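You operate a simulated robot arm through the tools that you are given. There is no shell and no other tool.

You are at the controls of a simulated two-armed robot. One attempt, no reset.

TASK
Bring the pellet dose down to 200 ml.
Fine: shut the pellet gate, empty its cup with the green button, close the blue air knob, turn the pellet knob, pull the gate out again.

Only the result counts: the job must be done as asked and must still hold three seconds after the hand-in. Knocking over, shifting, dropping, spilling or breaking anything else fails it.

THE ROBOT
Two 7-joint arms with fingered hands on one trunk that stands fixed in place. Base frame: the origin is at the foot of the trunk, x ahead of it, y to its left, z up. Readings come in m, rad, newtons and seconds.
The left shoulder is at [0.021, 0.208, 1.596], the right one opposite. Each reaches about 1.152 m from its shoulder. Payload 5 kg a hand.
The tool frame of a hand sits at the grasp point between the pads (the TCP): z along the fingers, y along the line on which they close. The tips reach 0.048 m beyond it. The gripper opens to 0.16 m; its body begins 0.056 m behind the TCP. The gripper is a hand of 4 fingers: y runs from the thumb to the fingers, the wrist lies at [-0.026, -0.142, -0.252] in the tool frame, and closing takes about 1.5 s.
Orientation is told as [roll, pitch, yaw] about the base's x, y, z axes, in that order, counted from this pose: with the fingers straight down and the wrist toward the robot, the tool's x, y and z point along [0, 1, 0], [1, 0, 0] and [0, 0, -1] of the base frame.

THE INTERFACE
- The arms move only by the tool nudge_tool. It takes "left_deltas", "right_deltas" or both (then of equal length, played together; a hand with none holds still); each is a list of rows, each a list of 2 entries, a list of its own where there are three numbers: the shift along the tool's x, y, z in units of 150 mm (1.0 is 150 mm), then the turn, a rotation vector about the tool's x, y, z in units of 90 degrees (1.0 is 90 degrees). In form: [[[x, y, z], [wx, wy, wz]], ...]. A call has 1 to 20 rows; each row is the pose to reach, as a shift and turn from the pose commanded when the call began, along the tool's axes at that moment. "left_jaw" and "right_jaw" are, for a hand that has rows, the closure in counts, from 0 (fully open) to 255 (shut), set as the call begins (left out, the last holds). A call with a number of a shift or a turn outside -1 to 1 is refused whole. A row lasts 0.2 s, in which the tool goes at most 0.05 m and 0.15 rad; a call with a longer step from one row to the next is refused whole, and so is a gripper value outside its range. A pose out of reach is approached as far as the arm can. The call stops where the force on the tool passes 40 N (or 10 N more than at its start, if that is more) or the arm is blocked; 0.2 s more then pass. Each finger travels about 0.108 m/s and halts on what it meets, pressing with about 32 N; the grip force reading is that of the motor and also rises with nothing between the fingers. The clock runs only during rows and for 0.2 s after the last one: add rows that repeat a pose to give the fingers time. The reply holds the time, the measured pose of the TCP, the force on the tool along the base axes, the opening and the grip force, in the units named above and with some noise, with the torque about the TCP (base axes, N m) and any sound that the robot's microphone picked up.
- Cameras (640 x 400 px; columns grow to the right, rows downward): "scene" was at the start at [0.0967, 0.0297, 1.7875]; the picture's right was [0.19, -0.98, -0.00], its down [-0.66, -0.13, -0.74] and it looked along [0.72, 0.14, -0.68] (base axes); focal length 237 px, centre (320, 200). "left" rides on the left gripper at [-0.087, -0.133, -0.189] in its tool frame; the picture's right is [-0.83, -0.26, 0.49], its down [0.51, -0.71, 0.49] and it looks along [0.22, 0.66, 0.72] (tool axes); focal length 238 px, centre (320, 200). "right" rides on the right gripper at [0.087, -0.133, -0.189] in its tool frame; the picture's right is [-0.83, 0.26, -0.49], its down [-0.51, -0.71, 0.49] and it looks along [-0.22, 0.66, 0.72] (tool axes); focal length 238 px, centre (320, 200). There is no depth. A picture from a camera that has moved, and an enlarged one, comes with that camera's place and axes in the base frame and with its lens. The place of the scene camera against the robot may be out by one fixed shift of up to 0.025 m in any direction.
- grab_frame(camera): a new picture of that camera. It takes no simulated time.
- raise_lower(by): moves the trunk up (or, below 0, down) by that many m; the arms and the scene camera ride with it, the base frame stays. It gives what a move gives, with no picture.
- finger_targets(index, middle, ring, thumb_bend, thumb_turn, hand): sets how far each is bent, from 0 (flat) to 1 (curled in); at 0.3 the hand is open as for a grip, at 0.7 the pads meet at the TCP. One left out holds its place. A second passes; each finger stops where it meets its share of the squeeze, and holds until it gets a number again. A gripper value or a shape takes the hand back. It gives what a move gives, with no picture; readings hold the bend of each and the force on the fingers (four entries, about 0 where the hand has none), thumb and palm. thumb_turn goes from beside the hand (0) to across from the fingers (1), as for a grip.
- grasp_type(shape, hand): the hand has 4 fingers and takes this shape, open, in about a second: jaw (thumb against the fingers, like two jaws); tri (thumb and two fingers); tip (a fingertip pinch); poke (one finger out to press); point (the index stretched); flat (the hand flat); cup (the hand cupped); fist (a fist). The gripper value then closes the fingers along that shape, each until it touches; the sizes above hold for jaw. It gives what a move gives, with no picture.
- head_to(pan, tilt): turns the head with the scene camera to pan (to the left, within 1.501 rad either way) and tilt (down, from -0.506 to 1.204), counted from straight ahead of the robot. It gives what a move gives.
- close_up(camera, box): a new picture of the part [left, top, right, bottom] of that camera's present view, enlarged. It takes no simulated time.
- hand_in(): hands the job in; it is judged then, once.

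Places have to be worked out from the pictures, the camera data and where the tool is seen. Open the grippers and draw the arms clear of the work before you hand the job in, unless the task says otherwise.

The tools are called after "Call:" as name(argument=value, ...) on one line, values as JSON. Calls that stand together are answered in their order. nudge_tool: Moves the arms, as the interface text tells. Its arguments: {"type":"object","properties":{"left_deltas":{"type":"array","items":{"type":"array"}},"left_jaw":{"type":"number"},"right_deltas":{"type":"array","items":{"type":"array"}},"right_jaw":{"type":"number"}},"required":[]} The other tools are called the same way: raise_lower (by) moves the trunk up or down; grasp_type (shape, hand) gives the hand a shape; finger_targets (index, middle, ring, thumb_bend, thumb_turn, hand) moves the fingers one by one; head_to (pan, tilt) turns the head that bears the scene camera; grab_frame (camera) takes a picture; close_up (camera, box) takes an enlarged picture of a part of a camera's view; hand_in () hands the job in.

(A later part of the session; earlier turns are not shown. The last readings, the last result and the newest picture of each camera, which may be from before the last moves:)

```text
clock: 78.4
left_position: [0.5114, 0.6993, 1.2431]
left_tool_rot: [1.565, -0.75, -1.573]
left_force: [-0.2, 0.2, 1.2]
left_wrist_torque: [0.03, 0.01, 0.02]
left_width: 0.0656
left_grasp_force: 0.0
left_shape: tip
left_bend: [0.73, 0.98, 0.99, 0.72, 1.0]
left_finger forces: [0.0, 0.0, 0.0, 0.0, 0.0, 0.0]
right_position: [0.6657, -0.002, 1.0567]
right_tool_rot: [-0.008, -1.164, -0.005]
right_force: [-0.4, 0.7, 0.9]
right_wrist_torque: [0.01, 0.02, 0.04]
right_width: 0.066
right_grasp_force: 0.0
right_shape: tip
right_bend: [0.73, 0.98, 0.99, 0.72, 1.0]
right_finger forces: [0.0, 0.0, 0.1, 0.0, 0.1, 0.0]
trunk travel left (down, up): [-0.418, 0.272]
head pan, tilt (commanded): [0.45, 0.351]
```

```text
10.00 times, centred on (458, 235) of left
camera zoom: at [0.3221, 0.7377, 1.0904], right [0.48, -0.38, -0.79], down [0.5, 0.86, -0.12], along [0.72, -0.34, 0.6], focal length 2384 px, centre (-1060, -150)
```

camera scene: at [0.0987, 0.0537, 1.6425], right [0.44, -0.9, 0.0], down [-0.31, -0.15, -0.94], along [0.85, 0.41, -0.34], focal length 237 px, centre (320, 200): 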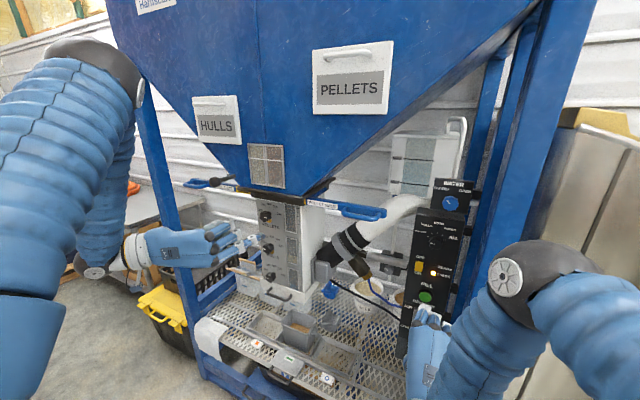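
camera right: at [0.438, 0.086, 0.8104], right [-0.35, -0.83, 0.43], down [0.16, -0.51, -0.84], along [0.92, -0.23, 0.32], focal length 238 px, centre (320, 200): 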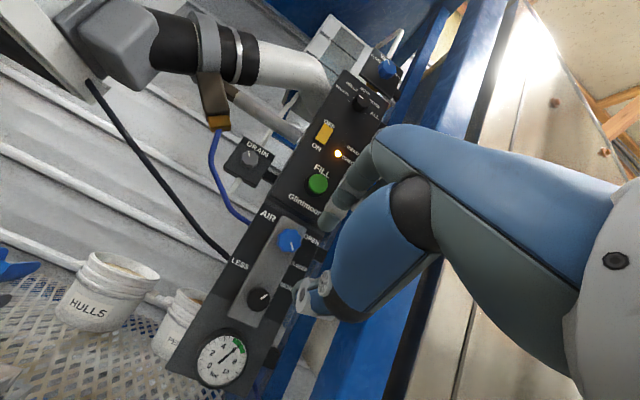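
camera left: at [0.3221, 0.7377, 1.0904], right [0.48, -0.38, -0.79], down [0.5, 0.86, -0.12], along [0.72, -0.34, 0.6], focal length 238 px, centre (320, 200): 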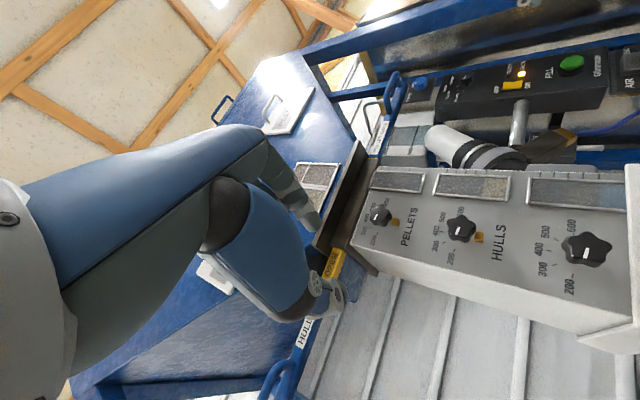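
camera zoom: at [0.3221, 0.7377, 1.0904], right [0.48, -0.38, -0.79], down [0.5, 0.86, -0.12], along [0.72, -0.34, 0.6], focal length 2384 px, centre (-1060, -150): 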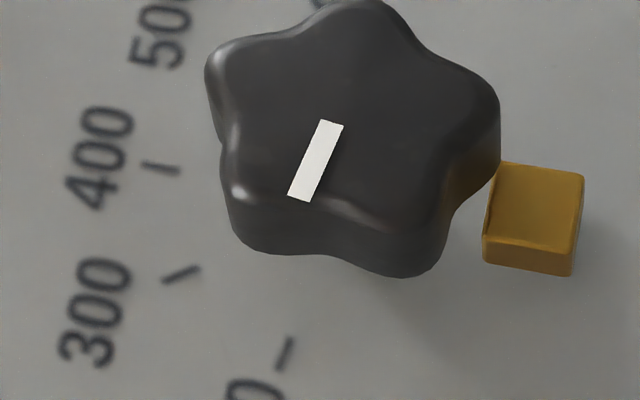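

The two views agree within a couple of degrees, but I want a square-on view. I turn the left hand so its camera looks straight at the dial from further back.

Call:
nudge_tool(left_deltas=[[[0, 0, -0.05], [0, 0, -0.09]], [[0, 0, -0.1], [0, 0, -0.18]], [[0, 0, -0.15], [0, 0, -0.27]], [[0, 0, -0.2], [0, 0, -0.36]], [[0, 0, -0.2], [0, 0, -0.45]], [[0, 0, -0.2], [0, 0, -0.522]]])

Call:
nudge_tool(left_deltas=[[[-0.03, 0.02, 0], [0.085, 0, 0]], [[-0.07, 0.04, 0], [0.17, 0, 0]], [[-0.1, 0.06, 0], [0.255, 0, 0]], [[-0.14, 0.08, 0], [0.34, 0, 0]], [[-0.17, 0.09, 0], [0.425, 0, 0]], [[-0.2, 0.1, 0], [0.5, 0, 0]]])

Call:
grab_frame(camera="left")

Call:
grab_frame(camera="scene")

```text
clock: 79.8
left_position: [0.4816, 0.6986, 1.2426]
left_tool_rot: [-0.559, -1.566, 0.551]
left_force: [-0.4, 0.5, -0.2]
left_wrist_torque: [0.0, 0.02, 0.0]
left_width: 0.0655
left_grasp_force: 0.1
left_shape: tip
left_bend: [0.73, 0.98, 0.99, 0.72, 1.0]
left_finger forces: [0.1, 0.0, 0.0, 0.0, 0.0, 0.0]
right_position: [0.6652, -0.0016, 1.0565]
right_tool_rot: [-0.008, -1.165, -0.005]
right_force: [-0.4, 0.2, 0.7]
right_wrist_torque: [-0.02, 0.0, 0.02]
right_width: 0.0658
right_grasp_force: 0.2
right_shape: tip
right_bend: [0.73, 0.98, 0.99, 0.72, 1.0]
right_finger forces: [0.0, 0.0, 0.0, 0.0, 0.0, 0.0]
trunk travel left (down, up): [-0.418, 0.272]
head pan, tilt (commanded): [0.45, 0.351]
```

```text
clock: 81.2
left_position: [0.4809, 0.6677, 1.2596]
left_tool_rot: [0.001, -0.778, -0.007]
left_force: [0.5, -1.0, 0.0]
left_wrist_torque: [0.04, 0.04, 0.07]
left_width: 0.0657
left_grasp_force: 0.1
left_shape: tip
left_bend: [0.73, 0.98, 0.99, 0.72, 1.0]
left_finger forces: [0.0, 0.0, 0.0, 0.0, 0.0, 0.0]
right_position: [0.6646, -0.0045, 1.0565]
right_tool_rot: [-0.002, -1.163, -0.008]
right_force: [-0.3, -0.3, 0.4]
right_wrist_torque: [0.03, -0.01, 0.09]
right_width: 0.0658
right_grasp_force: 0.0
right_shape: tip
right_bend: [0.73, 0.98, 0.99, 0.72, 1.0]
right_finger forces: [0.0, 0.1, 0.1, 0.0, 0.0, 0.1]
trunk travel left (down, up): [-0.418, 0.272]
head pan, tilt (commanded): [0.45, 0.351]
```

```text
taken
camera left: at [0.2531, 0.5803, 1.3005], right [0.15, -0.83, -0.53], down [-0.16, 0.51, -0.85], along [0.98, 0.21, -0.05], focal length 238 px, centre (320, 200)
```

left: 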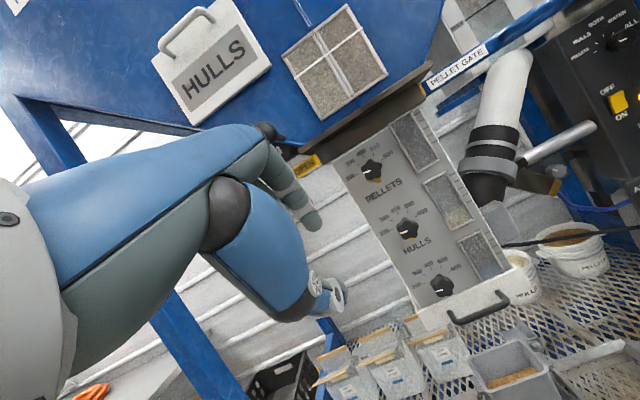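

```text
taken
camera scene: at [0.099, 0.0529, 1.6425], right [0.44, -0.9, 0.0], down [-0.31, -0.15, -0.94], along [0.85, 0.41, -0.34], focal length 237 px, centre (320, 200)
```

scene: 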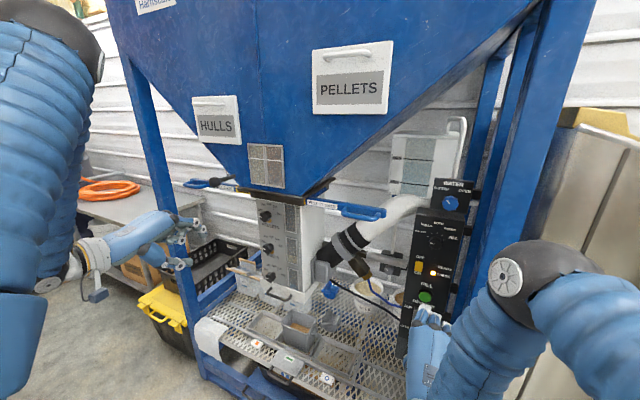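

The dials are now viewed nearly square-on. I zoom strongly on the pellet dial and the hull dial.

Call:
close_up(camera="left", box=[340, 140, 404, 204])

Call:
close_up(camera="left", box=[376, 198, 440, 262])

Call:
close_up(camera="left", box=[340, 100, 440, 180])

```text
6.25 times, centred on (372, 172) of left
camera zoom: at [0.2531, 0.5803, 1.3005], right [0.15, -0.83, -0.53], down [-0.16, 0.51, -0.85], along [0.98, 0.21, -0.05], focal length 1490 px, centre (-5, 375)
```

zoom: 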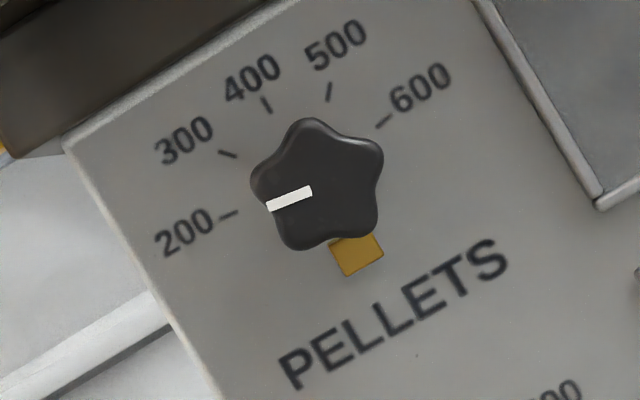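

```text
6.25 times, centred on (408, 230) of left
camera zoom: at [0.2531, 0.5803, 1.3005], right [0.15, -0.83, -0.53], down [-0.16, 0.51, -0.85], along [0.98, 0.21, -0.05], focal length 1490 px, centre (-230, 12)
```

zoom: 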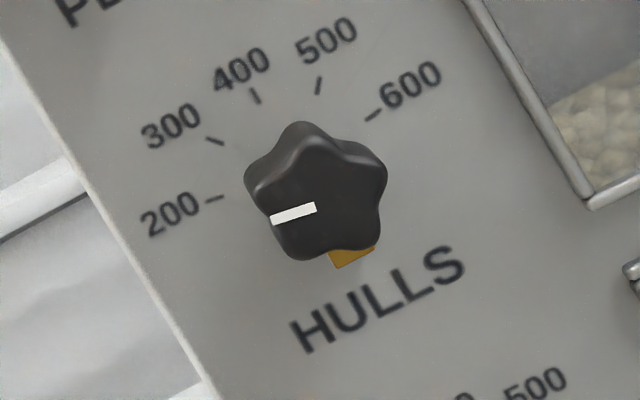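

```text
5.00 times, centred on (390, 140) of left
camera zoom: at [0.2531, 0.5803, 1.3005], right [0.15, -0.83, -0.53], down [-0.16, 0.51, -0.85], along [0.98, 0.21, -0.05], focal length 1192 px, centre (-30, 500)
```

zoom: 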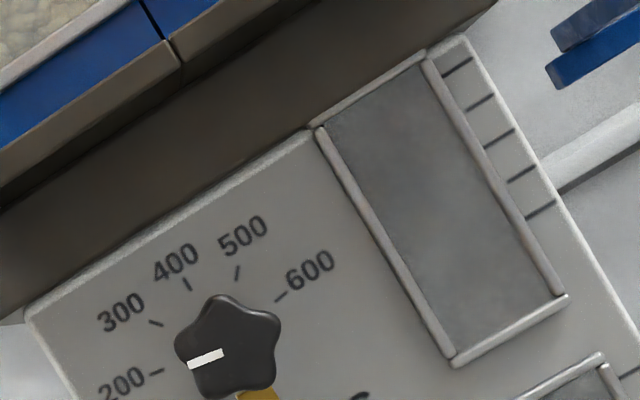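

Seen square-on, the pellet pointer is parallel to the hull pointer (which sits on 200) and close to the 200 tick. I zoom further to compare the mark with the 200 tick's own direction.

Call:
close_up(camera="left", box=[358, 164, 382, 180])

Call:
close_up(camera="left", box=[392, 222, 416, 238])

```text
16.00 times, centred on (370, 172) of left
camera zoom: at [0.2531, 0.5803, 1.3005], right [0.15, -0.83, -0.53], down [-0.16, 0.51, -0.85], along [0.98, 0.21, -0.05], focal length 3814 px, centre (-480, 648)
```

zoom: 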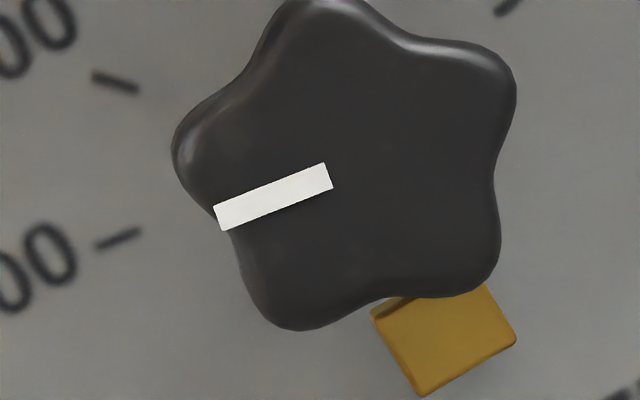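

```text
16.00 times, centred on (404, 230) of left
camera zoom: at [0.2531, 0.5803, 1.3005], right [0.15, -0.83, -0.53], down [-0.16, 0.51, -0.85], along [0.98, 0.21, -0.05], focal length 3814 px, centre (-1024, -280)
```

zoom: 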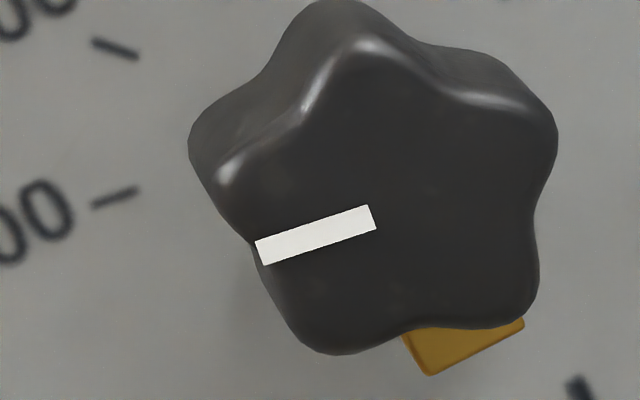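

The mark (21.1°) and the 200 tick (20.4°) are parallel: the pellet dial is on 200. Now the gate: I first draw the left hand back and away from the shaker lever.

Call:
nudge_tool(left_deltas=[[[0.11, -0.22, -0.03], [0, 0, 0]], [[0.22, -0.44, -0.06], [0, 0, 0]], [[0.333, -0.66, -0.09], [0, 0, 0]]])

Call:
nudge_tool(right_deltas=[[[0, -0.03, -0.15], [0, 0, 0]], [[0, -0.06, -0.3], [0, 0, 0]], [[0, -0.1, -0.45], [0, 0, 0]]])

Call:
grasp_type(hand="right", shape="poke")

Call:
grab_frame(camera="scene")

```text
clock: 82.0
left_position: [0.4, 0.7231, 1.1986]
left_tool_rot: [-0.001, -0.784, -0.007]
left_force: [0.0, 1.0, -1.4]
left_wrist_torque: [-0.06, -0.03, -0.06]
left_width: 0.0657
left_grasp_force: 0.1
left_shape: tip
left_bend: [0.73, 0.98, 0.99, 0.72, 1.0]
left_finger forces: [0.1, 0.0, 0.1, 0.0, 0.1, 0.0]
right_position: [0.663, -0.0008, 1.0578]
right_tool_rot: [-0.009, -1.164, -0.001]
right_force: [-0.3, 1.3, 0.5]
right_wrist_torque: [-0.08, 0.04, -0.12]
right_width: 0.0659
right_grasp_force: 0.1
right_shape: tip
right_bend: [0.73, 0.98, 0.99, 0.72, 1.0]
right_finger forces: [0.1, 0.0, 0.0, 0.1, 0.0, 0.0]
trunk travel left (down, up): [-0.418, 0.272]
head pan, tilt (commanded): [0.45, 0.351]
```

```text
clock: 82.8
left_position: [0.4007, 0.7202, 1.1991]
left_tool_rot: [0.001, -0.779, -0.008]
left_force: [0.0, 0.0, 0.3]
left_wrist_torque: [0.02, 0.03, -0.02]
left_width: 0.066
left_grasp_force: 0.1
left_shape: tip
left_bend: [0.73, 0.98, 0.99, 0.72, 1.0]
left_finger forces: [0.0, 0.0, 0.1, 0.1, 0.0, 0.1]
right_position: [0.6616, -0.0017, 1.0659]
right_tool_rot: [-0.007, -1.159, -0.004]
right_force: [0.6, 0.1, 0.4]
right_wrist_torque: [0.01, 0.02, 0.03]
right_width: 0.066
right_grasp_force: 0.0
right_shape: tip
right_bend: [0.73, 0.98, 0.99, 0.72, 1.0]
right_finger forces: [0.1, 0.0, 0.0, 0.0, 0.0, 0.1]
right hand out of reach, approached as far as the arm can: row 1, 2, 3
trunk travel left (down, up): [-0.418, 0.272]
head pan, tilt (commanded): [0.45, 0.351]
```

```text
clock: 83.7
left_position: [0.4011, 0.7196, 1.199]
left_tool_rot: [0.001, -0.78, -0.008]
left_force: [0.4, -0.2, 0.1]
left_wrist_torque: [-0.01, -0.03, 0.0]
left_width: 0.066
left_grasp_force: 0.0
left_shape: tip
left_bend: [0.73, 0.98, 0.99, 0.72, 1.0]
left_finger forces: [0.1, 0.1, 0.0, 0.0, 0.0, 0.0]
right_position: [0.6624, -0.002, 1.0659]
right_tool_rot: [-0.008, -1.16, -0.003]
right_force: [0.2, -0.3, 0.4]
right_wrist_torque: [0.04, -0.04, -0.02]
right_width: 0.0002
right_grasp_force: 0.2
right_shape: poke
right_bend: [0.7, 0.7, 0.99, 1.0, 1.0]
right_finger forces: [0.0, 0.1, 0.1, 0.1, 0.0, 0.0]
trunk travel left (down, up): [-0.418, 0.272]
head pan, tilt (commanded): [0.45, 0.351]
```

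```text
taken
camera scene: at [0.0988, 0.0549, 1.6425], right [0.44, -0.9, 0.0], down [-0.31, -0.15, -0.94], along [0.85, 0.41, -0.34], focal length 237 px, centre (320, 200)
```

scene: 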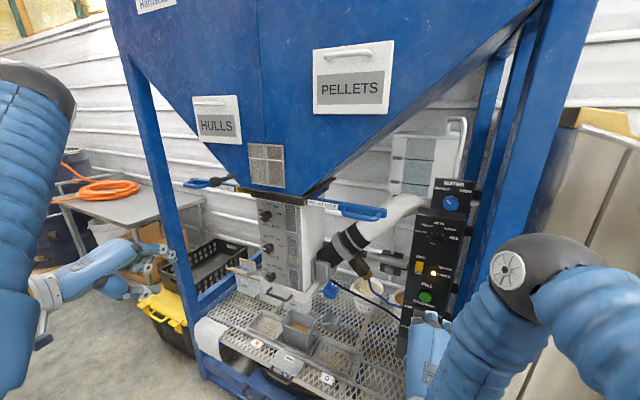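

Both hands are clear. I raise the trunk 0.18 m so the right arm is at the height used for the first gate move.

Call:
raise_lower(by=0.18)

Call:
head_to(pan=0.25, tilt=0.5)

Call:
grab_frame(camera="scene")

Call:
grab_frame(camera="right")

```text
clock: 85.7
left_position: [0.4018, 0.7198, 1.3779]
left_tool_rot: [0.0, -0.778, -0.006]
left_force: [1.2, -0.7, -0.1]
left_wrist_torque: [0.01, -0.01, 0.01]
left_width: 0.0658
left_grasp_force: 0.1
left_shape: tip
left_bend: [0.73, 0.98, 0.99, 0.72, 1.0]
left_finger forces: [0.0, 0.1, 0.1, 0.1, 0.0, 0.0]
right_position: [0.6618, -0.0002, 1.244]
right_tool_rot: [-0.008, -1.156, -0.004]
right_force: [0.2, 0.0, -0.6]
right_wrist_torque: [0.0, -0.01, -0.02]
right_width: 0.0001
right_grasp_force: 0.2
right_shape: poke
right_bend: [0.7, 0.7, 0.99, 1.0, 1.0]
right_finger forces: [0.1, 0.0, 0.0, 0.1, 0.1, 0.1]
trunk travel left (down, up): [-0.598, 0.092]
head pan, tilt (commanded): [0.45, 0.351]
```

```text
clock: 86.4
left_position: [0.4006, 0.7206, 1.3793]
left_tool_rot: [0.0, -0.78, -0.007]
left_force: [-0.7, 0.3, 0.0]
left_wrist_torque: [-0.01, 0.0, 0.02]
left_width: 0.0661
left_grasp_force: 0.1
left_shape: tip
left_bend: [0.73, 0.98, 0.99, 0.72, 1.0]
left_finger forces: [0.0, 0.0, 0.1, 0.0, 0.0, 0.0]
right_position: [0.6615, -0.0014, 1.2463]
right_tool_rot: [-0.006, -1.16, -0.003]
right_force: [-0.1, 0.3, -0.8]
right_wrist_torque: [0.0, 0.02, 0.01]
right_width: 0.0
right_grasp_force: 0.1
right_shape: poke
right_bend: [0.7, 0.7, 0.99, 1.0, 1.0]
right_finger forces: [0.1, 0.1, 0.1, 0.0, 0.1, 0.1]
trunk travel left (down, up): [-0.598, 0.092]
head pan, tilt (commanded): [0.25, 0.499]
```

```text
taken
camera scene: at [0.1031, 0.0371, 1.8088], right [0.25, -0.97, 0.0], down [-0.46, -0.12, -0.88], along [0.85, 0.22, -0.48], focal length 237 px, centre (320, 200)
```

scene: 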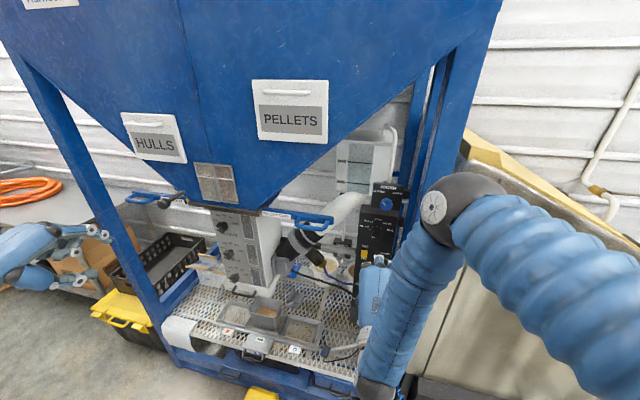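

```text
taken
camera right: at [0.4354, 0.0873, 1.2002], right [-0.35, -0.83, 0.43], down [0.16, -0.51, -0.85], along [0.92, -0.23, 0.31], focal length 238 px, centre (320, 200)
```

right: 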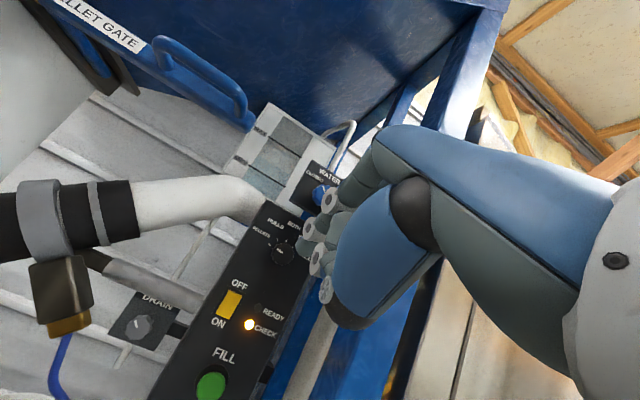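

The loop's left leg is now at about y≈0.265. I move the right hand back, up and to the left in front of the gate, keeping the fingertips about 4 cm short of the loop.

Call:
nudge_tool(right_deltas=[[[0.1, 0.05, -0.14], [0, 0, 0]], [[0.25, 0.12, -0.28], [0, 0, 0]], [[0.45, 0.18, -0.4], [0, 0, 0]], [[0.667, 0.247, -0.435], [0, 0, 0]]])

Call:
grab_frame(camera="right")

Call:
grab_frame(camera="scene")

```text
clock: 87.4
left_position: [0.4014, 0.7224, 1.3776]
left_tool_rot: [-0.001, -0.779, -0.005]
left_force: [-0.5, -0.3, -0.1]
left_wrist_torque: [-0.04, -0.04, -0.05]
left_width: 0.0659
left_grasp_force: 0.2
left_shape: tip
left_bend: [0.73, 0.98, 0.99, 0.72, 1.0]
left_finger forces: [0.0, 0.1, 0.1, 0.0, 0.1, 0.0]
right_position: [0.6439, 0.1034, 1.3117]
right_tool_rot: [-0.013, -1.148, 0.005]
right_force: [-0.1, 0.6, 0.2]
right_wrist_torque: [-0.03, -0.01, -0.06]
right_width: 0.0001
right_grasp_force: 0.2
right_shape: poke
right_bend: [0.7, 0.7, 0.99, 1.0, 1.0]
right_finger forces: [0.0, 0.0, 0.0, 0.0, 0.1, 0.0]
right hand out of reach, approached as far as the arm can: row 1, 2, 3, 4
trunk travel left (down, up): [-0.598, 0.092]
head pan, tilt (commanded): [0.25, 0.499]
```

```text
taken
camera right: at [0.4168, 0.1906, 1.2665], right [-0.34, -0.83, 0.44], down [0.15, -0.51, -0.85], along [0.93, -0.22, 0.3], focal length 238 px, centre (320, 200)
```

right: 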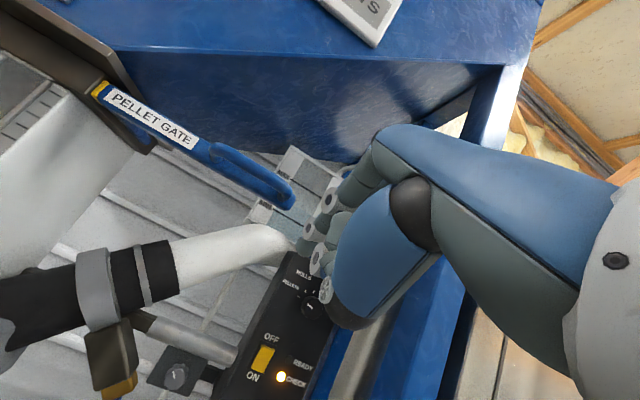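

```text
taken
camera scene: at [0.1028, 0.0383, 1.8088], right [0.25, -0.97, 0.0], down [-0.46, -0.12, -0.88], along [0.85, 0.22, -0.48], focal length 237 px, centre (320, 200)
```

scene: 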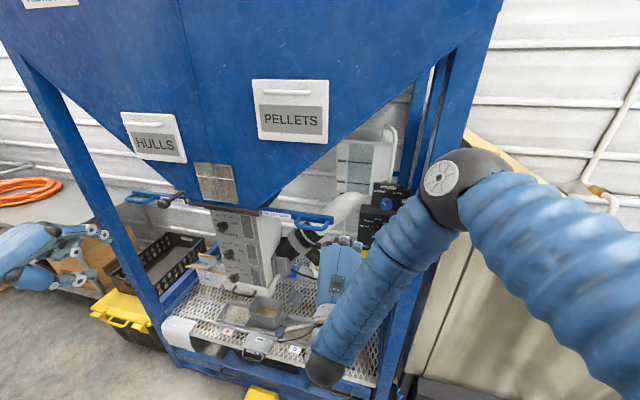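

The arm cannot fold further back, so I pass below the loop: slide left at z≈1.29 with the tips under and in front of it.

Call:
nudge_tool(right_deltas=[[[0.1, -0.134, 0.06], [0, 0, 0]], [[0.35, -0.134, 0.06], [0, 0, 0]], [[0.6, -0.134, 0.06], [0, 0, 0]], [[0.87, -0.134, 0.06], [0, 0, 0]]])

Call:
grab_frame(camera="right")

Call:
close_up(camera="scene", box=[200, 180, 380, 300])

```text
clock: 88.4
left_position: [0.4019, 0.7229, 1.3775]
left_tool_rot: [-0.002, -0.779, -0.006]
left_force: [0.6, 0.3, -0.5]
left_wrist_torque: [-0.04, -0.02, -0.04]
left_width: 0.066
left_grasp_force: 0.1
left_shape: tip
left_bend: [0.73, 0.98, 0.99, 0.72, 1.0]
left_finger forces: [0.1, 0.0, 0.1, 0.1, 0.0, 0.0]
right_position: [0.6463, 0.233, 1.2879]
right_tool_rot: [-0.011, -1.158, -0.002]
right_force: [0.7, 1.1, -0.8]
right_wrist_torque: [-0.01, 0.02, -0.05]
right_width: 0.0
right_grasp_force: 0.1
right_shape: poke
right_bend: [0.7, 0.7, 0.99, 1.0, 1.0]
right_finger forces: [0.0, 0.1, 0.0, 0.1, 0.0, 0.0]
right hand out of reach, approached as far as the arm can: row 1
trunk travel left (down, up): [-0.598, 0.092]
head pan, tilt (commanded): [0.25, 0.499]
```

```text
taken
camera right: at [0.421, 0.3217, 1.2424], right [-0.35, -0.83, 0.44], down [0.16, -0.51, -0.84], along [0.92, -0.23, 0.31], focal length 238 px, centre (320, 200)
```

right: 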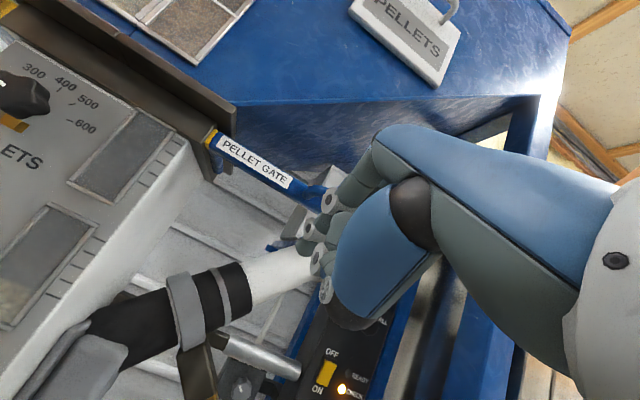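

```text
3.33 times, centred on (290, 240) of scene
camera zoom: at [0.1035, 0.0388, 1.8087], right [0.25, -0.97, 0.0], down [-0.46, -0.12, -0.88], along [0.85, 0.22, -0.48], focal length 791 px, centre (420, 67)
```

zoom: 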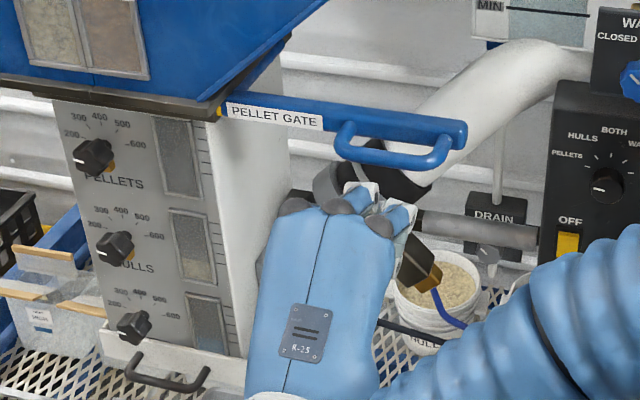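

The hand passes below the loop cleanly. I slide another 11 cm left, then it can rise to the left of the loop.

Call:
nudge_tool(right_deltas=[[[0.25, 0, 0], [0, 0, 0]], [[0.5, 0, 0], [0, 0, 0]], [[0.72, 0, 0], [0, 0, 0]]])

Call:
grab_frame(camera="right")

Call:
close_up(camera="scene", box=[200, 180, 380, 300])

```text
clock: 89.2
left_position: [0.4008, 0.7201, 1.3779]
left_tool_rot: [-0.001, -0.782, -0.008]
left_force: [0.2, 0.1, 0.0]
left_wrist_torque: [0.01, -0.09, 0.01]
left_width: 0.0659
left_grasp_force: 0.1
left_shape: tip
left_bend: [0.73, 0.98, 0.99, 0.72, 1.0]
left_finger forces: [0.0, 0.0, 0.0, 0.1, 0.0, 0.0]
right_position: [0.6463, 0.3382, 1.2869]
right_tool_rot: [-0.013, -1.156, -0.002]
right_force: [1.2, -0.2, 1.9]
right_wrist_torque: [0.03, 0.19, 0.06]
right_width: 0.0
right_grasp_force: 0.2
right_shape: poke
right_bend: [0.7, 0.7, 0.99, 1.0, 1.0]
right_finger forces: [0.1, 0.0, 0.0, 0.1, 0.0, 0.1]
trunk travel left (down, up): [-0.598, 0.092]
head pan, tilt (commanded): [0.25, 0.499]
```

```text
taken
camera right: at [0.4194, 0.4277, 1.2408], right [-0.35, -0.83, 0.44], down [0.16, -0.51, -0.84], along [0.92, -0.23, 0.31], focal length 238 px, centre (320, 200)
```

right: 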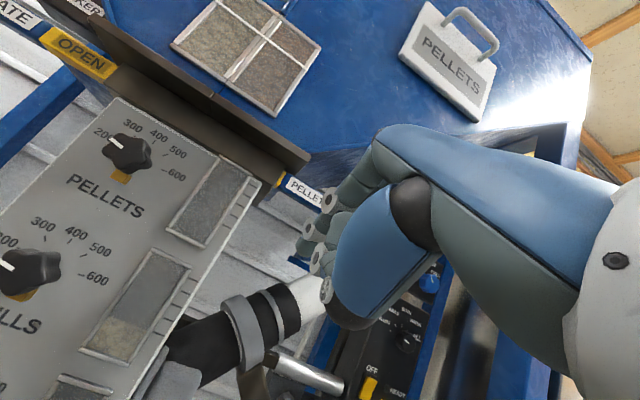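

```text
3.33 times, centred on (290, 240) of scene
camera zoom: at [0.1018, 0.0374, 1.8086], right [0.25, -0.97, 0.0], down [-0.46, -0.12, -0.88], along [0.85, 0.22, -0.48], focal length 791 px, centre (420, 67)
```

zoom: 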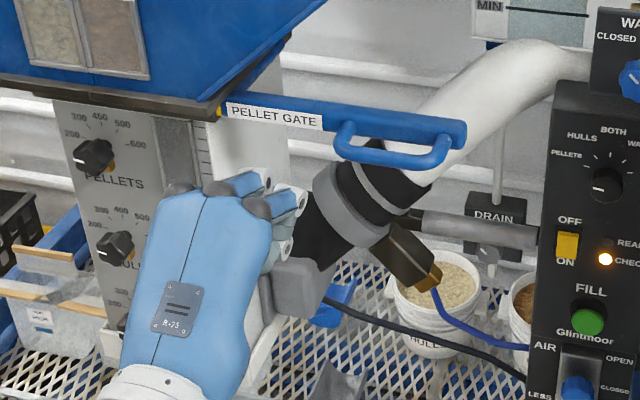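

The hand is left of the loop. I raise it to the bar's height first (straight up), then check before moving in.

Call:
nudge_tool(right_deltas=[[[0, 0.14, -0.06], [0, 0, 0]], [[0, 0.28, -0.12], [0, 0, 0]], [[0, 0.415, -0.183], [0, 0, 0]], [[0, 0.415, -0.183], [0, 0, 0]]])

Call:
grab_frame(camera="right")

Call:
close_up(camera="scene", box=[200, 180, 380, 300])

```text
clock: 90.2
left_position: [0.4011, 0.7212, 1.379]
left_tool_rot: [0.001, -0.778, -0.008]
left_force: [-0.4, -0.2, -0.2]
left_wrist_torque: [0.03, -0.02, 0.01]
left_width: 0.0659
left_grasp_force: 0.0
left_shape: tip
left_bend: [0.73, 0.98, 0.99, 0.72, 1.0]
left_finger forces: [0.0, 0.0, 0.0, 0.0, 0.1, 0.0]
right_position: [0.6456, 0.3395, 1.3537]
right_tool_rot: [-0.01, -1.159, -0.001]
right_force: [-0.4, 1.1, 0.3]
right_wrist_torque: [-0.02, -0.02, -0.03]
right_width: 0.0
right_grasp_force: 0.1
right_shape: poke
right_bend: [0.7, 0.7, 0.99, 1.0, 1.0]
right_finger forces: [0.1, 0.1, 0.1, 0.0, 0.1, 0.0]
trunk travel left (down, up): [-0.598, 0.092]
head pan, tilt (commanded): [0.25, 0.499]
```

```text
taken
camera right: at [0.4194, 0.4276, 1.3089], right [-0.35, -0.83, 0.43], down [0.16, -0.51, -0.84], along [0.92, -0.23, 0.31], focal length 238 px, centre (320, 200)
```

right: 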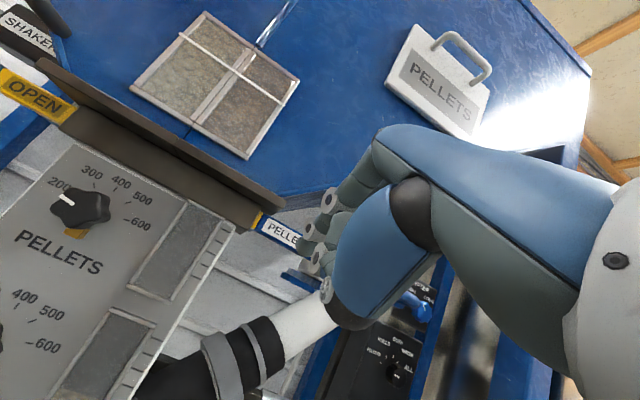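

```text
3.33 times, centred on (290, 240) of scene
camera zoom: at [0.103, 0.0373, 1.8088], right [0.25, -0.97, 0.0], down [-0.46, -0.12, -0.88], along [0.85, 0.22, -0.48], focal length 791 px, centre (420, 67)
```

zoom: 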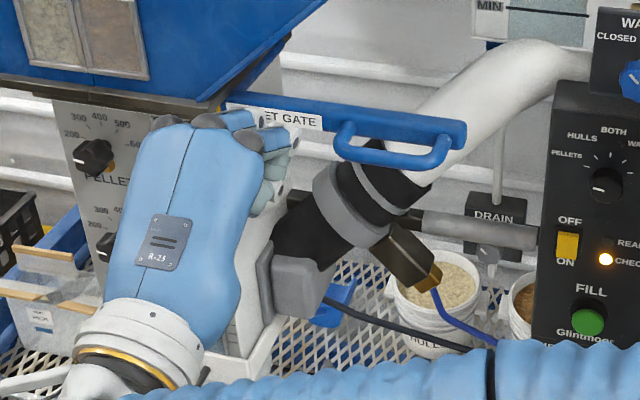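

At the right height, left of the loop. I move forward about 4 cm so the fingers are alongside the left leg, just in front of the bar.

Call:
nudge_tool(right_deltas=[[[0, 0.04, 0.09], [0, 0, 0]], [[0, 0.08, 0.18], [0, 0, 0]], [[0, 0.112, 0.257], [0, 0, 0]], [[0, 0.112, 0.257], [0, 0, 0]]])

Call:
grab_frame(camera="right")

Call:
close_up(camera="scene", box=[220, 190, 360, 270])

```text
clock: 91.2
left_position: [0.4011, 0.7211, 1.379]
left_tool_rot: [0.0, -0.781, -0.005]
left_force: [0.5, -0.7, -0.2]
left_wrist_torque: [-0.01, -0.01, 0.01]
left_width: 0.0658
left_grasp_force: 0.1
left_shape: tip
left_bend: [0.73, 0.98, 0.99, 0.72, 1.0]
left_finger forces: [0.1, 0.1, 0.0, 0.0, 0.1, 0.1]
right_position: [0.6882, 0.339, 1.3541]
right_tool_rot: [-0.007, -1.159, -0.004]
right_force: [-0.7, -0.1, 0.2]
right_wrist_torque: [-0.02, 0.02, 0.02]
right_width: 0.0
right_grasp_force: 0.0
right_shape: poke
right_bend: [0.7, 0.7, 0.99, 1.0, 1.0]
right_finger forces: [0.0, 0.1, 0.0, 0.0, 0.0, 0.0]
trunk travel left (down, up): [-0.598, 0.092]
head pan, tilt (commanded): [0.25, 0.499]
```

```text
taken
camera right: at [0.4621, 0.4271, 1.3084], right [-0.35, -0.83, 0.43], down [0.16, -0.51, -0.85], along [0.92, -0.23, 0.31], focal length 238 px, centre (320, 200)
```

right: 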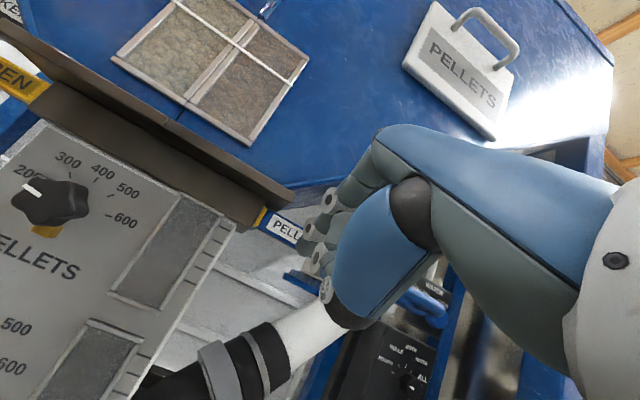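

```text
4.57 times, centred on (290, 230) of scene
camera zoom: at [0.103, 0.0372, 1.8088], right [0.25, -0.97, 0.0], down [-0.46, -0.12, -0.88], along [0.85, 0.22, -0.48], focal length 1085 px, centre (457, 63)
```

zoom: 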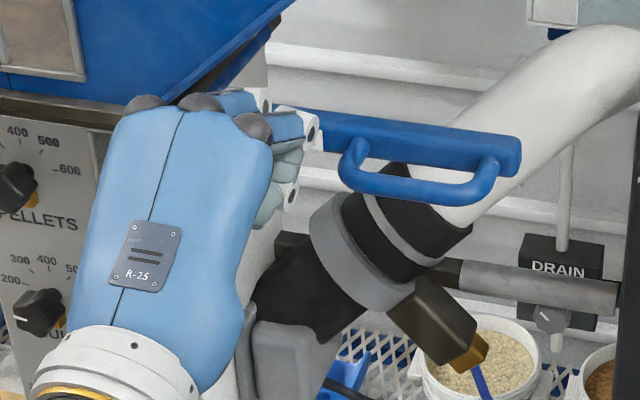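

The curled ring finger would pass just above the loop; safer to extend it too so all three fingers push as a comb. I shift 2 cm left and extend the ring finger.

Call:
nudge_tool(right_deltas=[[[0.07, 0, 0], [0, 0, 0]], [[0.133, 0, 0], [0, 0, 0]]])

Call:
finger_targets(hand="right", index=0.7, middle=0.7, ring=0.7)

Call:
close_up(camera="scene", box=[220, 190, 360, 270])

Call:
grab_frame(camera="right")

```text
clock: 91.8
left_position: [0.4005, 0.7189, 1.3787]
left_tool_rot: [0.0, -0.781, -0.007]
left_force: [0.5, -0.7, 0.5]
left_wrist_torque: [0.05, 0.03, 0.05]
left_width: 0.066
left_grasp_force: 0.0
left_shape: tip
left_bend: [0.73, 0.98, 0.99, 0.72, 1.0]
left_finger forces: [0.0, 0.1, 0.0, 0.0, 0.1, 0.0]
right_position: [0.6892, 0.3488, 1.3541]
right_tool_rot: [-0.008, -1.159, -0.003]
right_force: [-0.1, -0.4, 0.6]
right_wrist_torque: [0.03, 0.02, 0.02]
right_width: 0.0
right_grasp_force: 0.1
right_shape: poke
right_bend: [0.7, 0.7, 0.99, 1.0, 1.0]
right_finger forces: [0.1, 0.1, 0.0, 0.0, 0.0, 0.0]
right hand out of reach, approached as far as the arm can: row 2
trunk travel left (down, up): [-0.598, 0.092]
head pan, tilt (commanded): [0.25, 0.499]
```

```text
clock: 92.8
left_position: [0.4019, 0.721, 1.378]
left_tool_rot: [-0.001, -0.78, -0.006]
left_force: [1.1, -0.3, -0.3]
left_wrist_torque: [0.02, 0.0, -0.03]
left_width: 0.0661
left_grasp_force: 0.2
left_shape: tip
left_bend: [0.73, 0.98, 0.99, 0.72, 1.0]
left_finger forces: [0.0, 0.0, 0.0, 0.1, 0.0, 0.0]
right_position: [0.6878, 0.3489, 1.3556]
right_tool_rot: [-0.007, -1.159, -0.002]
right_force: [-0.1, -1.0, -0.2]
right_wrist_torque: [0.01, 0.01, 0.02]
right_width: 0.0583
right_grasp_force: 0.0
right_shape: fingers
right_bend: [0.7, 0.7, 0.7, 1.0, 1.0]
right_finger forces: [0.1, 0.0, 0.0, 0.1, 0.1, 0.0]
trunk travel left (down, up): [-0.598, 0.092]
head pan, tilt (commanded): [0.25, 0.499]
```

```text
4.57 times, centred on (290, 230) of scene
camera zoom: at [0.1031, 0.0371, 1.8088], right [0.25, -0.97, 0.0], down [-0.46, -0.12, -0.88], along [0.85, 0.22, -0.48], focal length 1085 px, centre (457, 63)
```

zoom: 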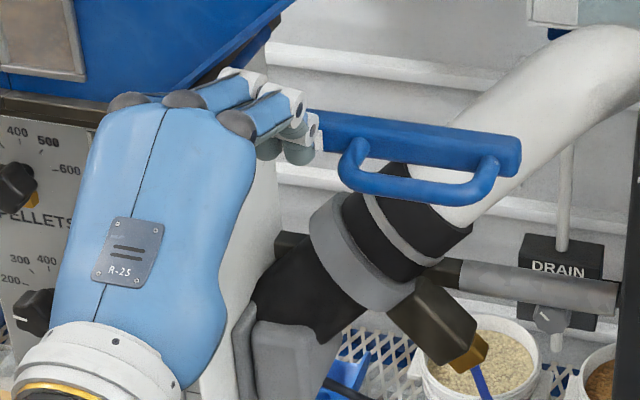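

```text
taken
camera right: at [0.4615, 0.4376, 1.3094], right [-0.35, -0.83, 0.43], down [0.16, -0.51, -0.85], along [0.92, -0.23, 0.31], focal length 238 px, centre (320, 200)
```

right: 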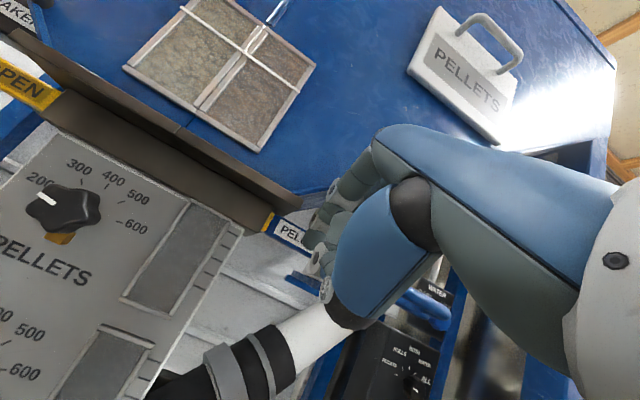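

All three fingers point forward, left of the leg. I now push toward −y in small steps and look for contact.

Call:
nudge_tool(right_deltas=[[[-0.07, 0, 0], [0, 0, 0]], [[-0.14, 0, 0], [0, 0, 0]], [[-0.21, 0, 0], [0, 0, 0]]])

Call:
close_up(camera="scene", box=[220, 190, 360, 270])

```text
clock: 93.6
left_position: [0.4006, 0.7205, 1.3787]
left_tool_rot: [-0.001, -0.78, -0.006]
left_force: [0.2, -0.4, 0.5]
left_wrist_torque: [0.01, 0.01, 0.04]
left_width: 0.0659
left_grasp_force: 0.0
left_shape: tip
left_bend: [0.73, 0.98, 0.99, 0.72, 1.0]
left_finger forces: [0.0, 0.0, 0.1, 0.0, 0.0, 0.0]
right_position: [0.6863, 0.3186, 1.3548]
right_tool_rot: [-0.008, -1.157, -0.003]
right_force: [0.7, 2.3, 1.1]
right_wrist_torque: [-0.02, 0.0, 0.1]
right_width: 0.0581
right_grasp_force: 1.2
right_shape: fingers
right_bend: [0.7, 0.7, 0.7, 1.0, 1.0]
right_finger forces: [0.0, 0.0, 2.5, 0.1, 0.1, 0.0]
trunk travel left (down, up): [-0.598, 0.092]
head pan, tilt (commanded): [0.25, 0.499]
```

```text
4.57 times, centred on (290, 230) of scene
camera zoom: at [0.103, 0.0373, 1.8088], right [0.25, -0.97, 0.0], down [-0.46, -0.12, -0.88], along [0.85, 0.22, -0.48], focal length 1085 px, centre (457, 63)
```

zoom: 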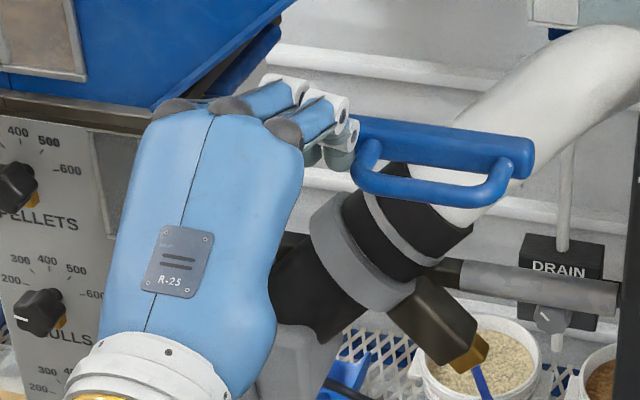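

The ring finger is pushing the gate out at 2.5 N. I continue until the outward stop.

Call:
nudge_tool(right_deltas=[[[-0.07, 0, 0], [0, 0, 0]], [[-0.14, 0, 0], [0, 0, 0]], [[-0.21, 0, 0], [0, 0, 0]], [[-0.28, 0, 0], [0, 0, 0]], [[-0.35, 0, 0], [0, 0, 0]], [[-0.42, 0, 0], [0, 0, 0]], [[-0.49, 0, 0], [0, 0, 0]], [[-0.56, 0, 0], [0, 0, 0]]])

Call:
grab_frame(camera="scene")

Call:
close_up(camera="scene", box=[200, 180, 360, 280])

```text
clock: 95.4
left_position: [0.4043, 0.7208, 1.3774]
left_tool_rot: [-0.003, -0.78, -0.006]
left_force: [0.0, -2.6, 1.6]
left_wrist_torque: [0.1, 0.08, 0.15]
left_width: 0.0657
left_grasp_force: 0.0
left_shape: tip
left_bend: [0.73, 0.98, 0.99, 0.72, 1.0]
left_finger forces: [0.1, 0.0, 0.1, 0.0, 0.0, 0.1]
right_position: [0.6819, 0.2525, 1.3578]
right_tool_rot: [0.007, -1.155, 0.016]
right_force: [6.1, 39.2, -2.6]
right_wrist_torque: [0.38, 0.05, 2.15]
right_width: 0.0583
right_grasp_force: 19.0
right_shape: fingers
right_bend: [0.7, 0.7, 0.69, 1.0, 1.0]
right_finger forces: [0.0, 0.0, 38.3, 0.0, 0.1, 0.1]
trunk travel left (down, up): [-0.598, 0.092]
head pan, tilt (commanded): [0.25, 0.499]
stopped in row 8 (right hand): the force on the tool passed its limit at 46 N (the readings are from after the stop); the commanded pose is now the measured one
```

```text
taken
camera scene: at [0.1045, 0.0407, 1.8087], right [0.25, -0.97, 0.0], down [-0.46, -0.12, -0.88], along [0.85, 0.22, -0.48], focal length 237 px, centre (320, 200)
```

scene: 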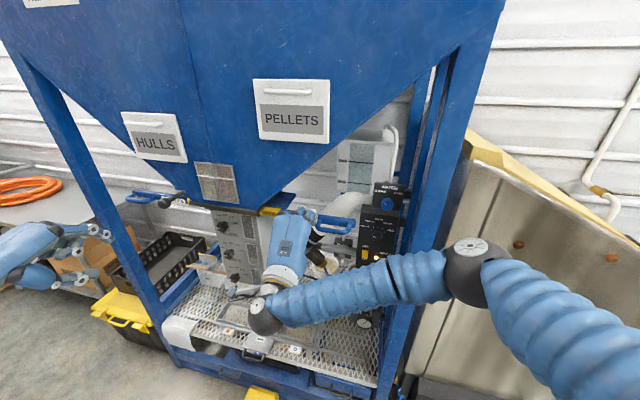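

```text
4.00 times, centred on (280, 230) of scene
camera zoom: at [0.1045, 0.0407, 1.8087], right [0.25, -0.97, 0.0], down [-0.46, -0.12, -0.88], along [0.85, 0.22, -0.48], focal length 950 px, centre (480, 80)
```

zoom: 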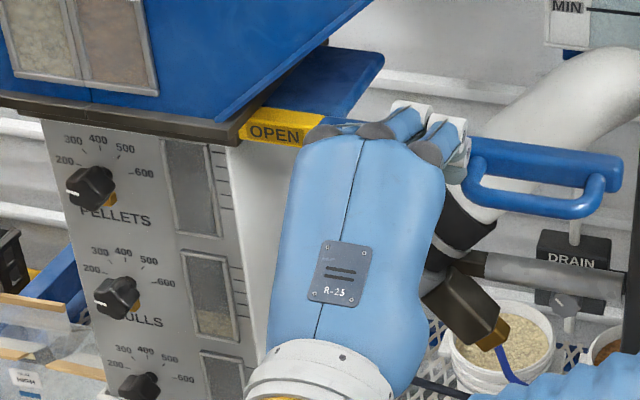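

The gate is out to its stop with the yellow OPEN section showing. I check the pellet window, then back the hand off.

Call:
close_up(camera="scene", box=[215, 205, 275, 275])

Call:
nudge_tool(right_deltas=[[[0.07, 0, 0], [0, 0, 0]], [[0.1, -0.05, -0.08], [0, 0, 0]], [[0.1, -0.12, -0.2], [0, 0, 0]], [[0.1, -0.3, -0.2], [0, 0, 0]], [[0.1, -0.5, -0.15], [0, 0, 0]]])

Call:
grab_frame(camera="right")

Call:
close_up(camera="scene", box=[200, 180, 360, 280])

```text
5.71 times, centred on (245, 240) of scene
camera zoom: at [0.1045, 0.0407, 1.8087], right [0.25, -0.97, 0.0], down [-0.46, -0.12, -0.88], along [0.85, 0.22, -0.48], focal length 1357 px, centre (749, -29)
```

zoom: 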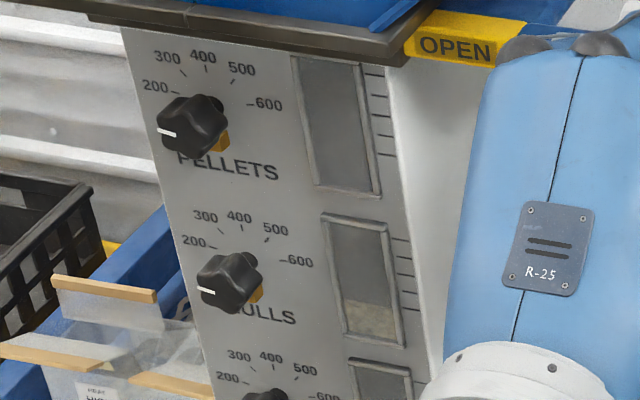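

```text
clock: 96.6
left_position: [0.4041, 0.7194, 1.3791]
left_tool_rot: [0.002, -0.781, -0.008]
left_force: [0.7, 0.3, -0.5]
left_wrist_torque: [0.0, 0.03, -0.03]
left_width: 0.0661
left_grasp_force: 0.1
left_shape: tip
left_bend: [0.73, 0.98, 0.99, 0.72, 1.0]
left_finger forces: [0.1, 0.0, 0.1, 0.0, 0.0, 0.0]
right_position: [0.6368, 0.2577, 1.2986]
right_tool_rot: [0.003, -1.158, 0.001]
right_force: [0.9, 0.4, -0.3]
right_wrist_torque: [-0.01, 0.03, 0.01]
right_width: 0.0583
right_grasp_force: 0.2
right_shape: fingers
right_bend: [0.7, 0.7, 0.7, 1.0, 1.0]
right_finger forces: [0.0, 0.0, 0.0, 0.0, 0.0, 0.0]
trunk travel left (down, up): [-0.598, 0.092]
head pan, tilt (commanded): [0.25, 0.499]
```

```text
taken
camera right: at [0.4095, 0.3423, 1.253], right [-0.34, -0.84, 0.43], down [0.17, -0.5, -0.85], along [0.93, -0.21, 0.31], focal length 238 px, centre (320, 200)
```

right: 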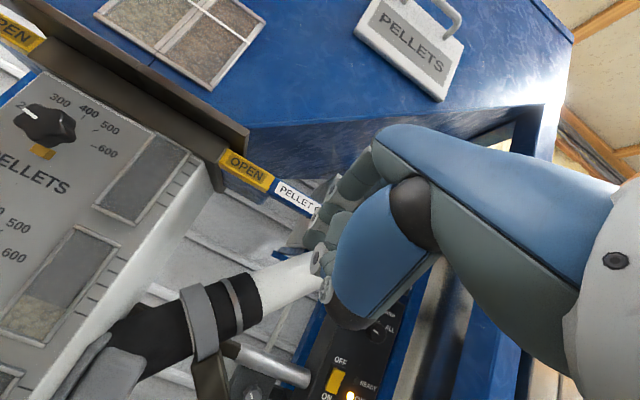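

```text
4.00 times, centred on (280, 230) of scene
camera zoom: at [0.1037, 0.0371, 1.8087], right [0.25, -0.97, 0.0], down [-0.46, -0.12, -0.88], along [0.85, 0.22, -0.48], focal length 950 px, centre (480, 80)
```

zoom: 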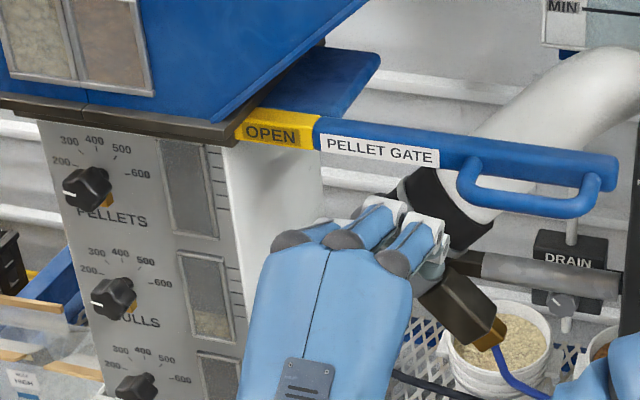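

I look closely at the pellet window to see whether the cup refills.

Call:
close_up(camera="right", box=[60, 100, 220, 220])

Call:
close_up(camera="scene", box=[230, 205, 270, 275])

```text
3.33 times, centred on (140, 160) of right
camera zoom: at [0.4095, 0.3423, 1.253], right [-0.34, -0.84, 0.43], down [0.17, -0.5, -0.85], along [0.93, -0.21, 0.31], focal length 794 px, centre (920, 333)
```

zoom: 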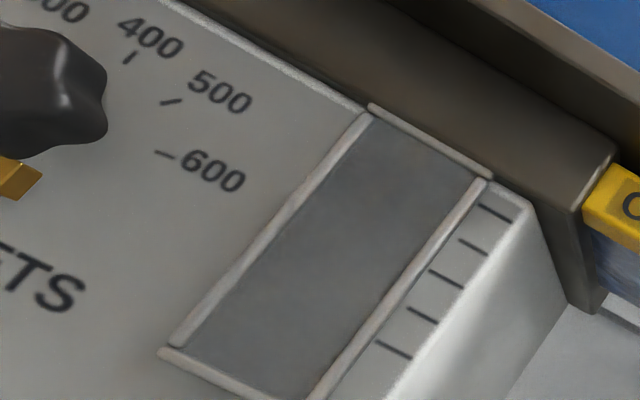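

```text
5.71 times, centred on (250, 240) of scene
camera zoom: at [0.1037, 0.0371, 1.8087], right [0.25, -0.97, 0.0], down [-0.46, -0.12, -0.88], along [0.85, 0.22, -0.48], focal length 1357 px, centre (720, -29)
```

zoom: 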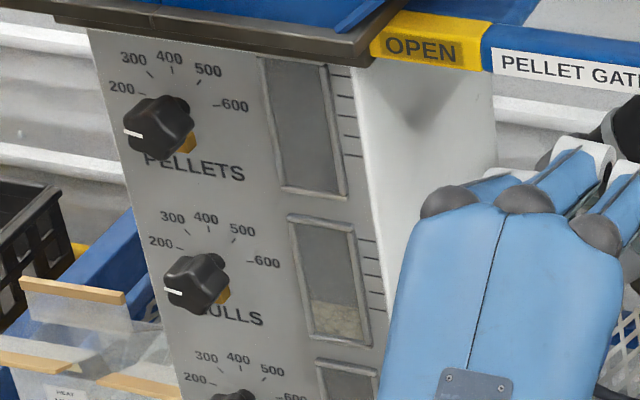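

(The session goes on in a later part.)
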